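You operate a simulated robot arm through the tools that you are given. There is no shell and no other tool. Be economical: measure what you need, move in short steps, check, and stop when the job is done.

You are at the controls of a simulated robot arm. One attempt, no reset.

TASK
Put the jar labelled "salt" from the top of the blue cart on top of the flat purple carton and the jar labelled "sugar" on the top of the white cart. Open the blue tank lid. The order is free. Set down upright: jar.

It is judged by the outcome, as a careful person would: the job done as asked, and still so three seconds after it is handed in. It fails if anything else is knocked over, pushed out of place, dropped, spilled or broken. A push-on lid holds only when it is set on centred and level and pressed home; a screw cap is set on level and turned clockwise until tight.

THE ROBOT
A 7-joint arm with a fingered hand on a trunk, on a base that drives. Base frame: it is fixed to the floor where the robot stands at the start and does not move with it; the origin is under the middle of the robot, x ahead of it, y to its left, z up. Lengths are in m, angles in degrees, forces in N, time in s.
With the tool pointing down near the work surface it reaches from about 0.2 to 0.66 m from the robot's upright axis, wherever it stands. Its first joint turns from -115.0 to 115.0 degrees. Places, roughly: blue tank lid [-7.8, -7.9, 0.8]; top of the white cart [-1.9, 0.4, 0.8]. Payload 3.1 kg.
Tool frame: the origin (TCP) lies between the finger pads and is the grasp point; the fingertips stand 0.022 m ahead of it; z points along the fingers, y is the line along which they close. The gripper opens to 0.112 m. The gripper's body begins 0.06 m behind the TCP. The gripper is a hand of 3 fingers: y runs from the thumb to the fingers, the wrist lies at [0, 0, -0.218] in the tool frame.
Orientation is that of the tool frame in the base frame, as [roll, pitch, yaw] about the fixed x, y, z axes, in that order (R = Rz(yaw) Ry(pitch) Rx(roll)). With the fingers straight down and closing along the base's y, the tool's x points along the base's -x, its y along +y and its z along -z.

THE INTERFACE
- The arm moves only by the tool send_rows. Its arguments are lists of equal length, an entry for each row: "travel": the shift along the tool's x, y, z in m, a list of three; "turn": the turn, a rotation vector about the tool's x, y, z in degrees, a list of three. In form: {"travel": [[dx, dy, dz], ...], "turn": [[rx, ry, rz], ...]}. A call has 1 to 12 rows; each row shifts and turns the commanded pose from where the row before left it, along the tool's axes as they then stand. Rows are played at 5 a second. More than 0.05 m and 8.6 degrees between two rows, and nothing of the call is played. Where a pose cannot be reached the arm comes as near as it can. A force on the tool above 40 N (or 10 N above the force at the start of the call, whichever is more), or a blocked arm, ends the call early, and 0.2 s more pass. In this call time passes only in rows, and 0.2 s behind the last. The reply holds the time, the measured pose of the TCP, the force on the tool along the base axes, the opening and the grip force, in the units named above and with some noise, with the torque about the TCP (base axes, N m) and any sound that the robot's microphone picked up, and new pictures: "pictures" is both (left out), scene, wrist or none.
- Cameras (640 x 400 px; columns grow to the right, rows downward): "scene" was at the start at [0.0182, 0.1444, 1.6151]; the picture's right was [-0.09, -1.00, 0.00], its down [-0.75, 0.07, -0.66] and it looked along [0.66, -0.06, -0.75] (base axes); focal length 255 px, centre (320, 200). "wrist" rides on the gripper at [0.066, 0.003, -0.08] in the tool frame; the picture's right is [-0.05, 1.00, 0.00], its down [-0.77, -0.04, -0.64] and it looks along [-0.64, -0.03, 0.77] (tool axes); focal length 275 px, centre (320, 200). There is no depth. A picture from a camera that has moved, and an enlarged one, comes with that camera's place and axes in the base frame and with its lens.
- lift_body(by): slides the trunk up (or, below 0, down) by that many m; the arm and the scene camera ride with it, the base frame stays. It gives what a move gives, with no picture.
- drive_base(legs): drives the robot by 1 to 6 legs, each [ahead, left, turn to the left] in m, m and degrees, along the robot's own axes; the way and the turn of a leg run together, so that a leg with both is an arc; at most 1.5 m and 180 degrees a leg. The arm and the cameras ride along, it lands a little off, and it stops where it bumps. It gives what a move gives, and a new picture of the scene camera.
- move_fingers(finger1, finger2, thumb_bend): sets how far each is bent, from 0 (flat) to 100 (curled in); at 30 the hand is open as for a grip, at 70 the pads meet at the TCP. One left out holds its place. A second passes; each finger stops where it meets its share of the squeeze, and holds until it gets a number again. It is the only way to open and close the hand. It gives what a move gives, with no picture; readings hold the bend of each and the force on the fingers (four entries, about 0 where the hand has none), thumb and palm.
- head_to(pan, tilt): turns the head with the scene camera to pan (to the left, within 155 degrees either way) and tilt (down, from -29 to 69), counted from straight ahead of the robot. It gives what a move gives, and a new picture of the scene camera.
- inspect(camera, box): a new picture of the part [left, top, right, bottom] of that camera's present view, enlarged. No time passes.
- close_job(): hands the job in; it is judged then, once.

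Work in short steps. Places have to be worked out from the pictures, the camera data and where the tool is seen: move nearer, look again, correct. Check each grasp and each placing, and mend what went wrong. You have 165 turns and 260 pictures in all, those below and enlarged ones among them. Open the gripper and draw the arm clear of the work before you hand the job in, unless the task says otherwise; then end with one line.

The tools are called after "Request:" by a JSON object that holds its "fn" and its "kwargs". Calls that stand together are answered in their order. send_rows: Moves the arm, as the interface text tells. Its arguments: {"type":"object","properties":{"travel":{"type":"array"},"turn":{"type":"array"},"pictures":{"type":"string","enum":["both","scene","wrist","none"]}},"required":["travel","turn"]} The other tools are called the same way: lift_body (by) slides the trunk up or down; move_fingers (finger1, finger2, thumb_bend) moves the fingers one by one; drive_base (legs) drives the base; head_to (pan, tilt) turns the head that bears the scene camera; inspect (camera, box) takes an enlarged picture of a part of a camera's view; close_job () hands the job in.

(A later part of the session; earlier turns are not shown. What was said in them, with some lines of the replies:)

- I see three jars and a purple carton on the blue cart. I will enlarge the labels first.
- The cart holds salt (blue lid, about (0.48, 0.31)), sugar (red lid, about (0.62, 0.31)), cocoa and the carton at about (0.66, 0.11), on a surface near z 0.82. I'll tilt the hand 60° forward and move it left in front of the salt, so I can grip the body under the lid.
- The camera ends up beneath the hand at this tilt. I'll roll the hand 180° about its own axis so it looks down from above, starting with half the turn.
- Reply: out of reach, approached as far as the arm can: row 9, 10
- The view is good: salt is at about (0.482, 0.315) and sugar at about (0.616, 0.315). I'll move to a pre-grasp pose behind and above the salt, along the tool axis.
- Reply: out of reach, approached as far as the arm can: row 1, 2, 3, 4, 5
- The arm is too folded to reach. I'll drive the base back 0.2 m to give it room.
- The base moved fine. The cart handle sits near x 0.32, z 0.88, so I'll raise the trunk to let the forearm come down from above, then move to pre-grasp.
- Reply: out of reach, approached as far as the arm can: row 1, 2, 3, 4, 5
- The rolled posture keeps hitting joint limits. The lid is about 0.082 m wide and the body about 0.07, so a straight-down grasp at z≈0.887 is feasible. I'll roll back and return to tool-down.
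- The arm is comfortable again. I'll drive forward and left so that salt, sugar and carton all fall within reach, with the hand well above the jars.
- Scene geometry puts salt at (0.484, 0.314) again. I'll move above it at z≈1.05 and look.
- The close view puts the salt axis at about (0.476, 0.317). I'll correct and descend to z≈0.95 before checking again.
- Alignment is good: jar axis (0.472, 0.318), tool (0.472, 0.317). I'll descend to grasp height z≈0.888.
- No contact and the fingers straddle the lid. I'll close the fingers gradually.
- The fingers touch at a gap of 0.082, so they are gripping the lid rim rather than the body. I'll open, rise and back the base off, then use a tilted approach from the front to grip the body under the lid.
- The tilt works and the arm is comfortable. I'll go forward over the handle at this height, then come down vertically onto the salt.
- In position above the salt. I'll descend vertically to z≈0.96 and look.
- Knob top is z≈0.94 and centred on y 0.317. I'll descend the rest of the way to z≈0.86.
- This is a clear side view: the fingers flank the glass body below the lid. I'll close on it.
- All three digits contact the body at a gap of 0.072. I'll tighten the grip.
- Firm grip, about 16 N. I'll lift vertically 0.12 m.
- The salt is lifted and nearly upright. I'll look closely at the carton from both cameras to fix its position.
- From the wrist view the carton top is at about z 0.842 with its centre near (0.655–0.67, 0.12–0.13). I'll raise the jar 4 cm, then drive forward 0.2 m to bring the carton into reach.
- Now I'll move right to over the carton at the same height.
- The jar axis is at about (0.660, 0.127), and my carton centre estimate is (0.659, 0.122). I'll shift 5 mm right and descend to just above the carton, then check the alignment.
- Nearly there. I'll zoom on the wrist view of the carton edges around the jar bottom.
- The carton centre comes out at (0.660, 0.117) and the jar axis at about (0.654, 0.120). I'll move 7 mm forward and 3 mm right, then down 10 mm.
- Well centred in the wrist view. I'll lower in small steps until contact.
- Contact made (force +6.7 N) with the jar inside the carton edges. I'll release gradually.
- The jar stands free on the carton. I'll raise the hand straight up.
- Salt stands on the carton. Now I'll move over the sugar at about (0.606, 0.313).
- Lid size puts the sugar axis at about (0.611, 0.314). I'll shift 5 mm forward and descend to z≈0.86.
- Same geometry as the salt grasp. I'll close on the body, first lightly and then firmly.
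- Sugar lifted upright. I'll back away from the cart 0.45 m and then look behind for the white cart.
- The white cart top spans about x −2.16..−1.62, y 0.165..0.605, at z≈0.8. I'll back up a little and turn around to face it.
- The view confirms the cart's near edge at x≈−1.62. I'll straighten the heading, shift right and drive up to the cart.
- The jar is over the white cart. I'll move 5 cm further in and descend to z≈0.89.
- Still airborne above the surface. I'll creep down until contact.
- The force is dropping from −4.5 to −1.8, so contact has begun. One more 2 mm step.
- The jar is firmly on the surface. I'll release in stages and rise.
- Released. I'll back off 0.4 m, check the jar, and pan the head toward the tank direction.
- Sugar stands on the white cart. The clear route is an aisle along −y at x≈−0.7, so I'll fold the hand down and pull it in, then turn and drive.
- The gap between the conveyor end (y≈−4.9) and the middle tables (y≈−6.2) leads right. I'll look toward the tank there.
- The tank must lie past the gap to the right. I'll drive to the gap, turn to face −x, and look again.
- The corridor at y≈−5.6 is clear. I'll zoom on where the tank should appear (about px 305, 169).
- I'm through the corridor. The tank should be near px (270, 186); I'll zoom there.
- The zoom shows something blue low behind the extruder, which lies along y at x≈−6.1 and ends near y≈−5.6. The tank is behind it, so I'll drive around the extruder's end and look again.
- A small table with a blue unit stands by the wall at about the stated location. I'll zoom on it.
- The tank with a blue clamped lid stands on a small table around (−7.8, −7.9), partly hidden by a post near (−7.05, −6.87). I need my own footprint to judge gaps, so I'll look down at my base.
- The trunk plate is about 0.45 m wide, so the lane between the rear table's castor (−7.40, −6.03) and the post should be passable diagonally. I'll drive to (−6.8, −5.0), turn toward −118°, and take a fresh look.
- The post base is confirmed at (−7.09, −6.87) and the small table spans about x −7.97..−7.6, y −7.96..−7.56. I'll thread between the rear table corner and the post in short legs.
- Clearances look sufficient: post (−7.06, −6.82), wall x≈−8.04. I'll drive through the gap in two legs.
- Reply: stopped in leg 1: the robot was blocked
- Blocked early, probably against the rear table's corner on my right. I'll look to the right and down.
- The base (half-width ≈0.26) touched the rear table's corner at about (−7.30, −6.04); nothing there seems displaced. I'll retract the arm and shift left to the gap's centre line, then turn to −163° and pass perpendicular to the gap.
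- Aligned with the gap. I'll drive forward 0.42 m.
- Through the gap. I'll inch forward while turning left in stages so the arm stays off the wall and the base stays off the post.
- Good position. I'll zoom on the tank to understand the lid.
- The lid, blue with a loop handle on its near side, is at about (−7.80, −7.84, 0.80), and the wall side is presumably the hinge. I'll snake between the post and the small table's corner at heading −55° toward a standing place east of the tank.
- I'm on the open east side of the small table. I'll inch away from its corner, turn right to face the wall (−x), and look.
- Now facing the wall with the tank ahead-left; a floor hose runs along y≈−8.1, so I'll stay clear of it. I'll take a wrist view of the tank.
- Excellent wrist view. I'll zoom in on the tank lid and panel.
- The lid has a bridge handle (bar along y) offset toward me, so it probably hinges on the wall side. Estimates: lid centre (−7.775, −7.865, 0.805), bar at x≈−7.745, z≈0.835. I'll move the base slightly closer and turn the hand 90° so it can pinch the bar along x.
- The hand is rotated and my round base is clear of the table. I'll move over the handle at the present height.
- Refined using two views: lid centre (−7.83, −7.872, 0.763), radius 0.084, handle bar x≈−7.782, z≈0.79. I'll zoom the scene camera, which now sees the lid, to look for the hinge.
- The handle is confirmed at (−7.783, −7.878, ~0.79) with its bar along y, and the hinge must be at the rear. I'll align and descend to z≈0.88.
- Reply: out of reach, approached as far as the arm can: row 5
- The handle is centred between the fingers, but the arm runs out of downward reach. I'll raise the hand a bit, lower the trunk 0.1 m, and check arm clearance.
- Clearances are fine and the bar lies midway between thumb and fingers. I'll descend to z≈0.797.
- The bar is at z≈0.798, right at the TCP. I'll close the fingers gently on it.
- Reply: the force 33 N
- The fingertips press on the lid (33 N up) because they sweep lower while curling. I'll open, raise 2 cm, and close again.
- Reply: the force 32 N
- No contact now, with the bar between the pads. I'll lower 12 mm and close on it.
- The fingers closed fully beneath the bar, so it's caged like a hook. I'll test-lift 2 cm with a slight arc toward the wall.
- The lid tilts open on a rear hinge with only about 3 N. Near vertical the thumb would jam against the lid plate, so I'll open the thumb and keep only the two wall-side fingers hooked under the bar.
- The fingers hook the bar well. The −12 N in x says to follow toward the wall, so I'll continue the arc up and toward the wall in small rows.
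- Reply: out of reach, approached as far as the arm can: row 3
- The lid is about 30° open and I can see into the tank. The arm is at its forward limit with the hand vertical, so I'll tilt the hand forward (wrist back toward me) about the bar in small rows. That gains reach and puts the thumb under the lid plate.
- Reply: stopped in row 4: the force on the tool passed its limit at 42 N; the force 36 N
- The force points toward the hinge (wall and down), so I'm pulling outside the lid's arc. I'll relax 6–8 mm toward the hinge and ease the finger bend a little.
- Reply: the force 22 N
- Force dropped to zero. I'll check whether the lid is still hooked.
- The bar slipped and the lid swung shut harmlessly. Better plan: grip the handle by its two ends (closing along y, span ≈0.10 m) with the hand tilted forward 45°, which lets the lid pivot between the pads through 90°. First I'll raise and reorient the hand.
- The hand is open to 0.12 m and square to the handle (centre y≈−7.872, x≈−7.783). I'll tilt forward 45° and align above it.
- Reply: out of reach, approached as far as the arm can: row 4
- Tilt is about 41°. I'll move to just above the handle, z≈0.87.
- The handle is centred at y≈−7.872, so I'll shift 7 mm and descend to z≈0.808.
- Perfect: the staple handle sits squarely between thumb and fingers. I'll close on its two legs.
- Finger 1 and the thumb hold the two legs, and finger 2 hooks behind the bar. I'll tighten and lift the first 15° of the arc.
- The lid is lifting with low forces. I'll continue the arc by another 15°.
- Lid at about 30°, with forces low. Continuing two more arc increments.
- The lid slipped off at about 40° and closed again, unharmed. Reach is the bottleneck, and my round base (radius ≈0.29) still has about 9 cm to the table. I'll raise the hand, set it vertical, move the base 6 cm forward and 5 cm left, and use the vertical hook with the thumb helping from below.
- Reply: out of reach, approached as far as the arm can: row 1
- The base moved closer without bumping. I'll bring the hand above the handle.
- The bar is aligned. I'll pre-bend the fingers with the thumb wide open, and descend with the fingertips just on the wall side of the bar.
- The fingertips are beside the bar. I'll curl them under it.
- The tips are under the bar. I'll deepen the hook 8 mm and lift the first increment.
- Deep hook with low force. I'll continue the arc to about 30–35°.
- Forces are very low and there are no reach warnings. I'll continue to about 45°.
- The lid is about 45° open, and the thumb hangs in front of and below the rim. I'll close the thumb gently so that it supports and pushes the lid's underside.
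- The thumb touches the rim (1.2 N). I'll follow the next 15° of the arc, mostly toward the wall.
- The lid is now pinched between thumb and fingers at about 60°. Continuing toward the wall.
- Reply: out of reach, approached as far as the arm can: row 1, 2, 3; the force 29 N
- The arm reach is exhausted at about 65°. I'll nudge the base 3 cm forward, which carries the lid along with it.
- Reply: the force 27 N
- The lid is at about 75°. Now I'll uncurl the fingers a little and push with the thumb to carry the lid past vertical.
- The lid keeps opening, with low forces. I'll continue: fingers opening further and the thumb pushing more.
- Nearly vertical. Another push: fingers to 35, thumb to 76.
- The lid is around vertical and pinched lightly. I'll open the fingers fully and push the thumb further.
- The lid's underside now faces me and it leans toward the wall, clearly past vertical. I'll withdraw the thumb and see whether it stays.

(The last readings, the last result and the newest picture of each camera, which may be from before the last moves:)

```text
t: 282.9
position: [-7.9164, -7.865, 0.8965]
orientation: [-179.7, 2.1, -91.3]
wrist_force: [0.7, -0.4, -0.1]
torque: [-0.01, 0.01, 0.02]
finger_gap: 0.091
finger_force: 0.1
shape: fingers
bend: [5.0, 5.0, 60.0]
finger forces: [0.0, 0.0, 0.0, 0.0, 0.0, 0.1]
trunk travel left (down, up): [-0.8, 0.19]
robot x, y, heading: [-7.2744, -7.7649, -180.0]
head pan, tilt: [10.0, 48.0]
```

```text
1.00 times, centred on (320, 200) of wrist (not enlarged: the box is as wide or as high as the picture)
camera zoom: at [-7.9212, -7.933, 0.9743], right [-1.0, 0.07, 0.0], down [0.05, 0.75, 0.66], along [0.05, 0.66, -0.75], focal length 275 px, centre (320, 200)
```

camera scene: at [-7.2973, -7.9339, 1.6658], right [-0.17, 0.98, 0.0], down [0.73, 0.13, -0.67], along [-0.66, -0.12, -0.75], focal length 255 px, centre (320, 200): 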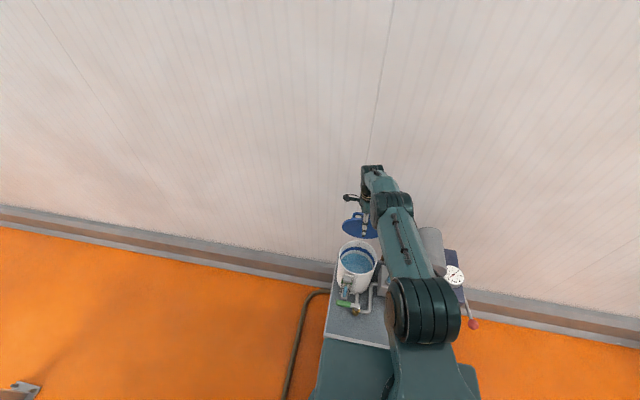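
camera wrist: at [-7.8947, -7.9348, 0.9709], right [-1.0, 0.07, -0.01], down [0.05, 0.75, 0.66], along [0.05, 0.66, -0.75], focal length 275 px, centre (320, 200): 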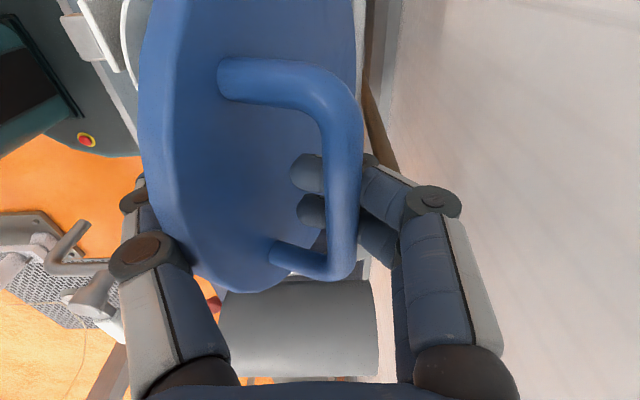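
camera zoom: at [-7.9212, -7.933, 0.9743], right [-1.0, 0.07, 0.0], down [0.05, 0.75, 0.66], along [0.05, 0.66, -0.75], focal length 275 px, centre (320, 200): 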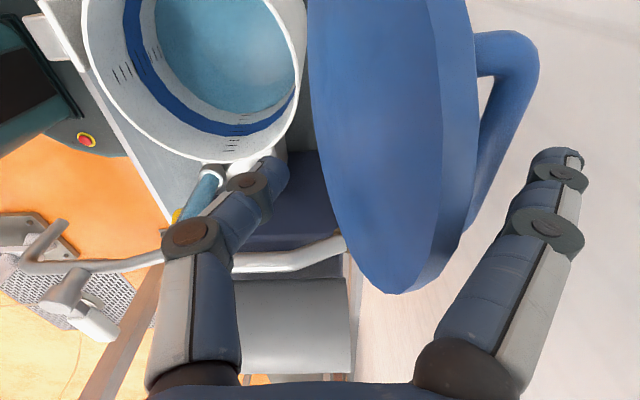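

The lid stays open on its own. I'll open the thumb and withdraw straight up.

Request:
{"fn": "move_fingers", "kwargs": {"thumb_bend": 30}}

Request:
{"fn": "send_rows", "kwargs": {"travel": [[0, 0, -0.02], [0, 0, -0.03], [0, 0, -0.04], [0, 0, -0.04], [0, 0, 0]], "turn": [[0, 0, 0], [0, 0, 0], [0, 0, 0], [0, 0, 0], [0, 0, 0]]}}

```text
t: 283.9
position: [-7.9152, -7.8642, 0.898]
orientation: [-179.7, 2.0, -91.4]
wrist_force: [0.1, -0.3, 0.8]
torque: [-0.01, 0.01, -0.05]
finger_gap: 0.1328
finger_force: 0.1
shape: fingers
bend: [5.0, 5.0, 30.0]
finger forces: [0.0, 0.0, 0.0, 0.0, 0.1, 0.0]
trunk travel left (down, up): [-0.8, 0.19]
robot x, y, heading: [-7.2749, -7.7662, -180.2]
head pan, tilt: [10.0, 48.0]
```

```text
t: 285.1
position: [-7.9147, -7.8702, 1.0282]
orientation: [-179.8, 2.1, -91.3]
wrist_force: [0.3, -0.3, 0.7]
torque: [0.02, 0.02, 0.05]
finger_gap: 0.133
finger_force: 0.1
shape: fingers
bend: [5.0, 5.0, 30.0]
finger forces: [0.1, 0.0, 0.0, 0.1, 0.0, 0.0]
trunk travel left (down, up): [-0.8, 0.19]
robot x, y, heading: [-7.2755, -7.7623, -179.8]
head pan, tilt: [10.0, 48.0]
camera scene: at [-7.2929, -7.9325, 1.6661], right [-0.17, 0.98, 0.0], down [0.73, 0.13, -0.67], along [-0.66, -0.12, -0.74], focal length 255 px, centre (320, 200)
camera wrist: at [-7.9208, -7.9393, 1.105], right [-1.0, 0.07, 0.0], down [0.05, 0.75, 0.66], along [0.05, 0.66, -0.75], focal length 275 px, centre (320, 200)
```

scene: 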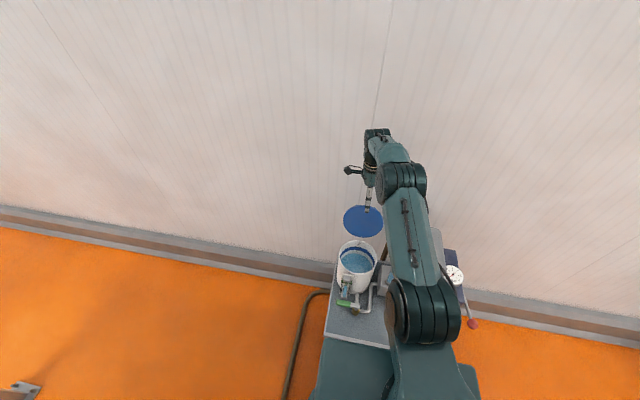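
wrist: 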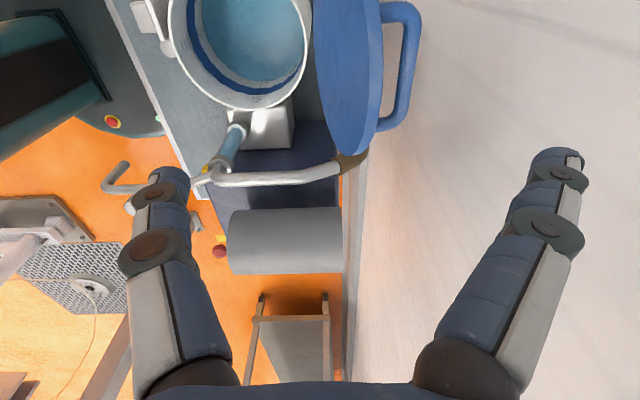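

The lid remains open past vertical and the hand is clear above. I'll raise further and pull the arm back.

Request:
{"fn": "send_rows", "kwargs": {"travel": [[0, 0, -0.045], [0, 0, -0.045], [0, -0.045, 0], [0, -0.045, 0], [0, -0.045, 0], [0, -0.045, 0], [0, -0.045, 0], [0, 0, 0]], "turn": [[0, 0, 0], [0, 0, 0], [0, 0, 0], [0, 0, 0], [0, 0, 0], [0, 0, 0], [0, 0, 0], [0, 0, 0]], "pictures": "none"}}

Request:
{"fn": "drive_base", "kwargs": {"legs": [[-0.1, 0, 0]]}}

Request:
{"fn": "inspect", "kwargs": {"camera": "scene", "box": [280, 180, 440, 320]}}

```text
t: 286.9
position: [-7.6933, -7.8757, 1.118]
orientation: [-179.8, 2.2, -91.4]
wrist_force: [-0.7, -0.3, -0.6]
torque: [0.0, -0.01, 0.01]
finger_gap: 0.1331
finger_force: 0.1
shape: fingers
bend: [5.0, 5.0, 30.0]
finger forces: [0.1, 0.0, 0.0, 0.0, 0.0, 0.0]
trunk travel left (down, up): [-0.8, 0.19]
robot x, y, heading: [-7.2749, -7.7621, -179.9]
head pan, tilt: [10.0, 48.0]
```

```text
t: 288.1
position: [-7.5914, -7.8772, 1.1179]
orientation: [-179.8, 2.1, -91.4]
wrist_force: [0.7, -1.0, -0.6]
torque: [-0.02, -0.03, 0.04]
finger_gap: 0.1332
finger_force: 0.0
shape: fingers
bend: [5.0, 5.0, 30.0]
finger forces: [0.1, 0.0, 0.0, 0.1, 0.1, 0.1]
trunk travel left (down, up): [-0.8, 0.19]
robot x, y, heading: [-7.1716, -7.761, 179.9]
head pan, tilt: [10.0, 48.0]
camera scene: at [-7.191, -7.9325, 1.6661], right [-0.17, 0.98, 0.0], down [0.73, 0.13, -0.67], along [-0.66, -0.12, -0.74], focal length 255 px, centre (320, 200)
```

scene: 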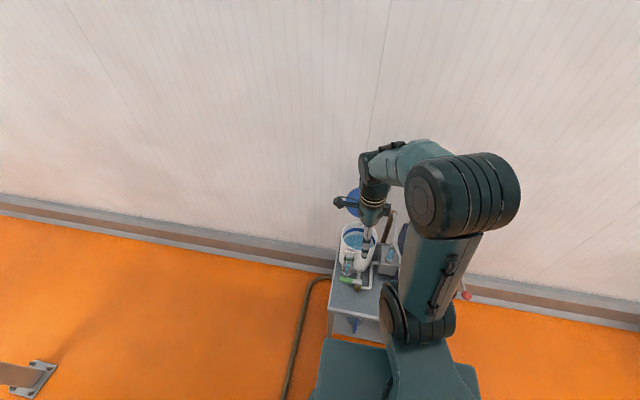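

```text
2.86 times, centred on (360, 250) of scene
camera zoom: at [-7.191, -7.9325, 1.6661], right [-0.17, 0.98, 0.0], down [0.73, 0.13, -0.67], along [-0.66, -0.12, -0.74], focal length 729 px, centre (206, 57)
```

zoom: 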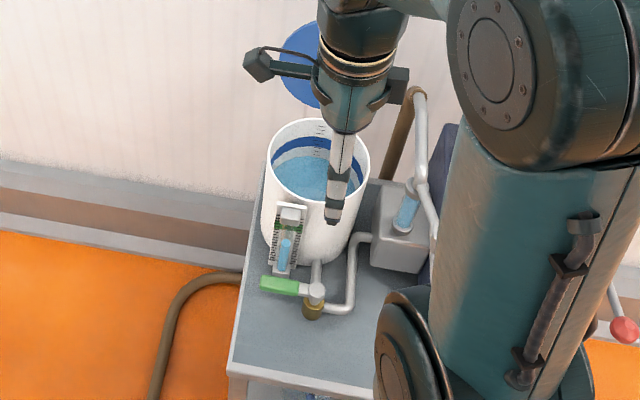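

The lid stands open, everything on the table is in place, and the hand is empty and clear. The salt is on the carton and the sugar is on the white cart, so I'm handing in.

Request:
{"fn": "close_job", "kwargs": {}}

```text
The job is handed in.
```

I put the salt jar upright on the purple carton and the sugar jar upright on the white cart, and the blue tank lid is standing open; the job is handed in.
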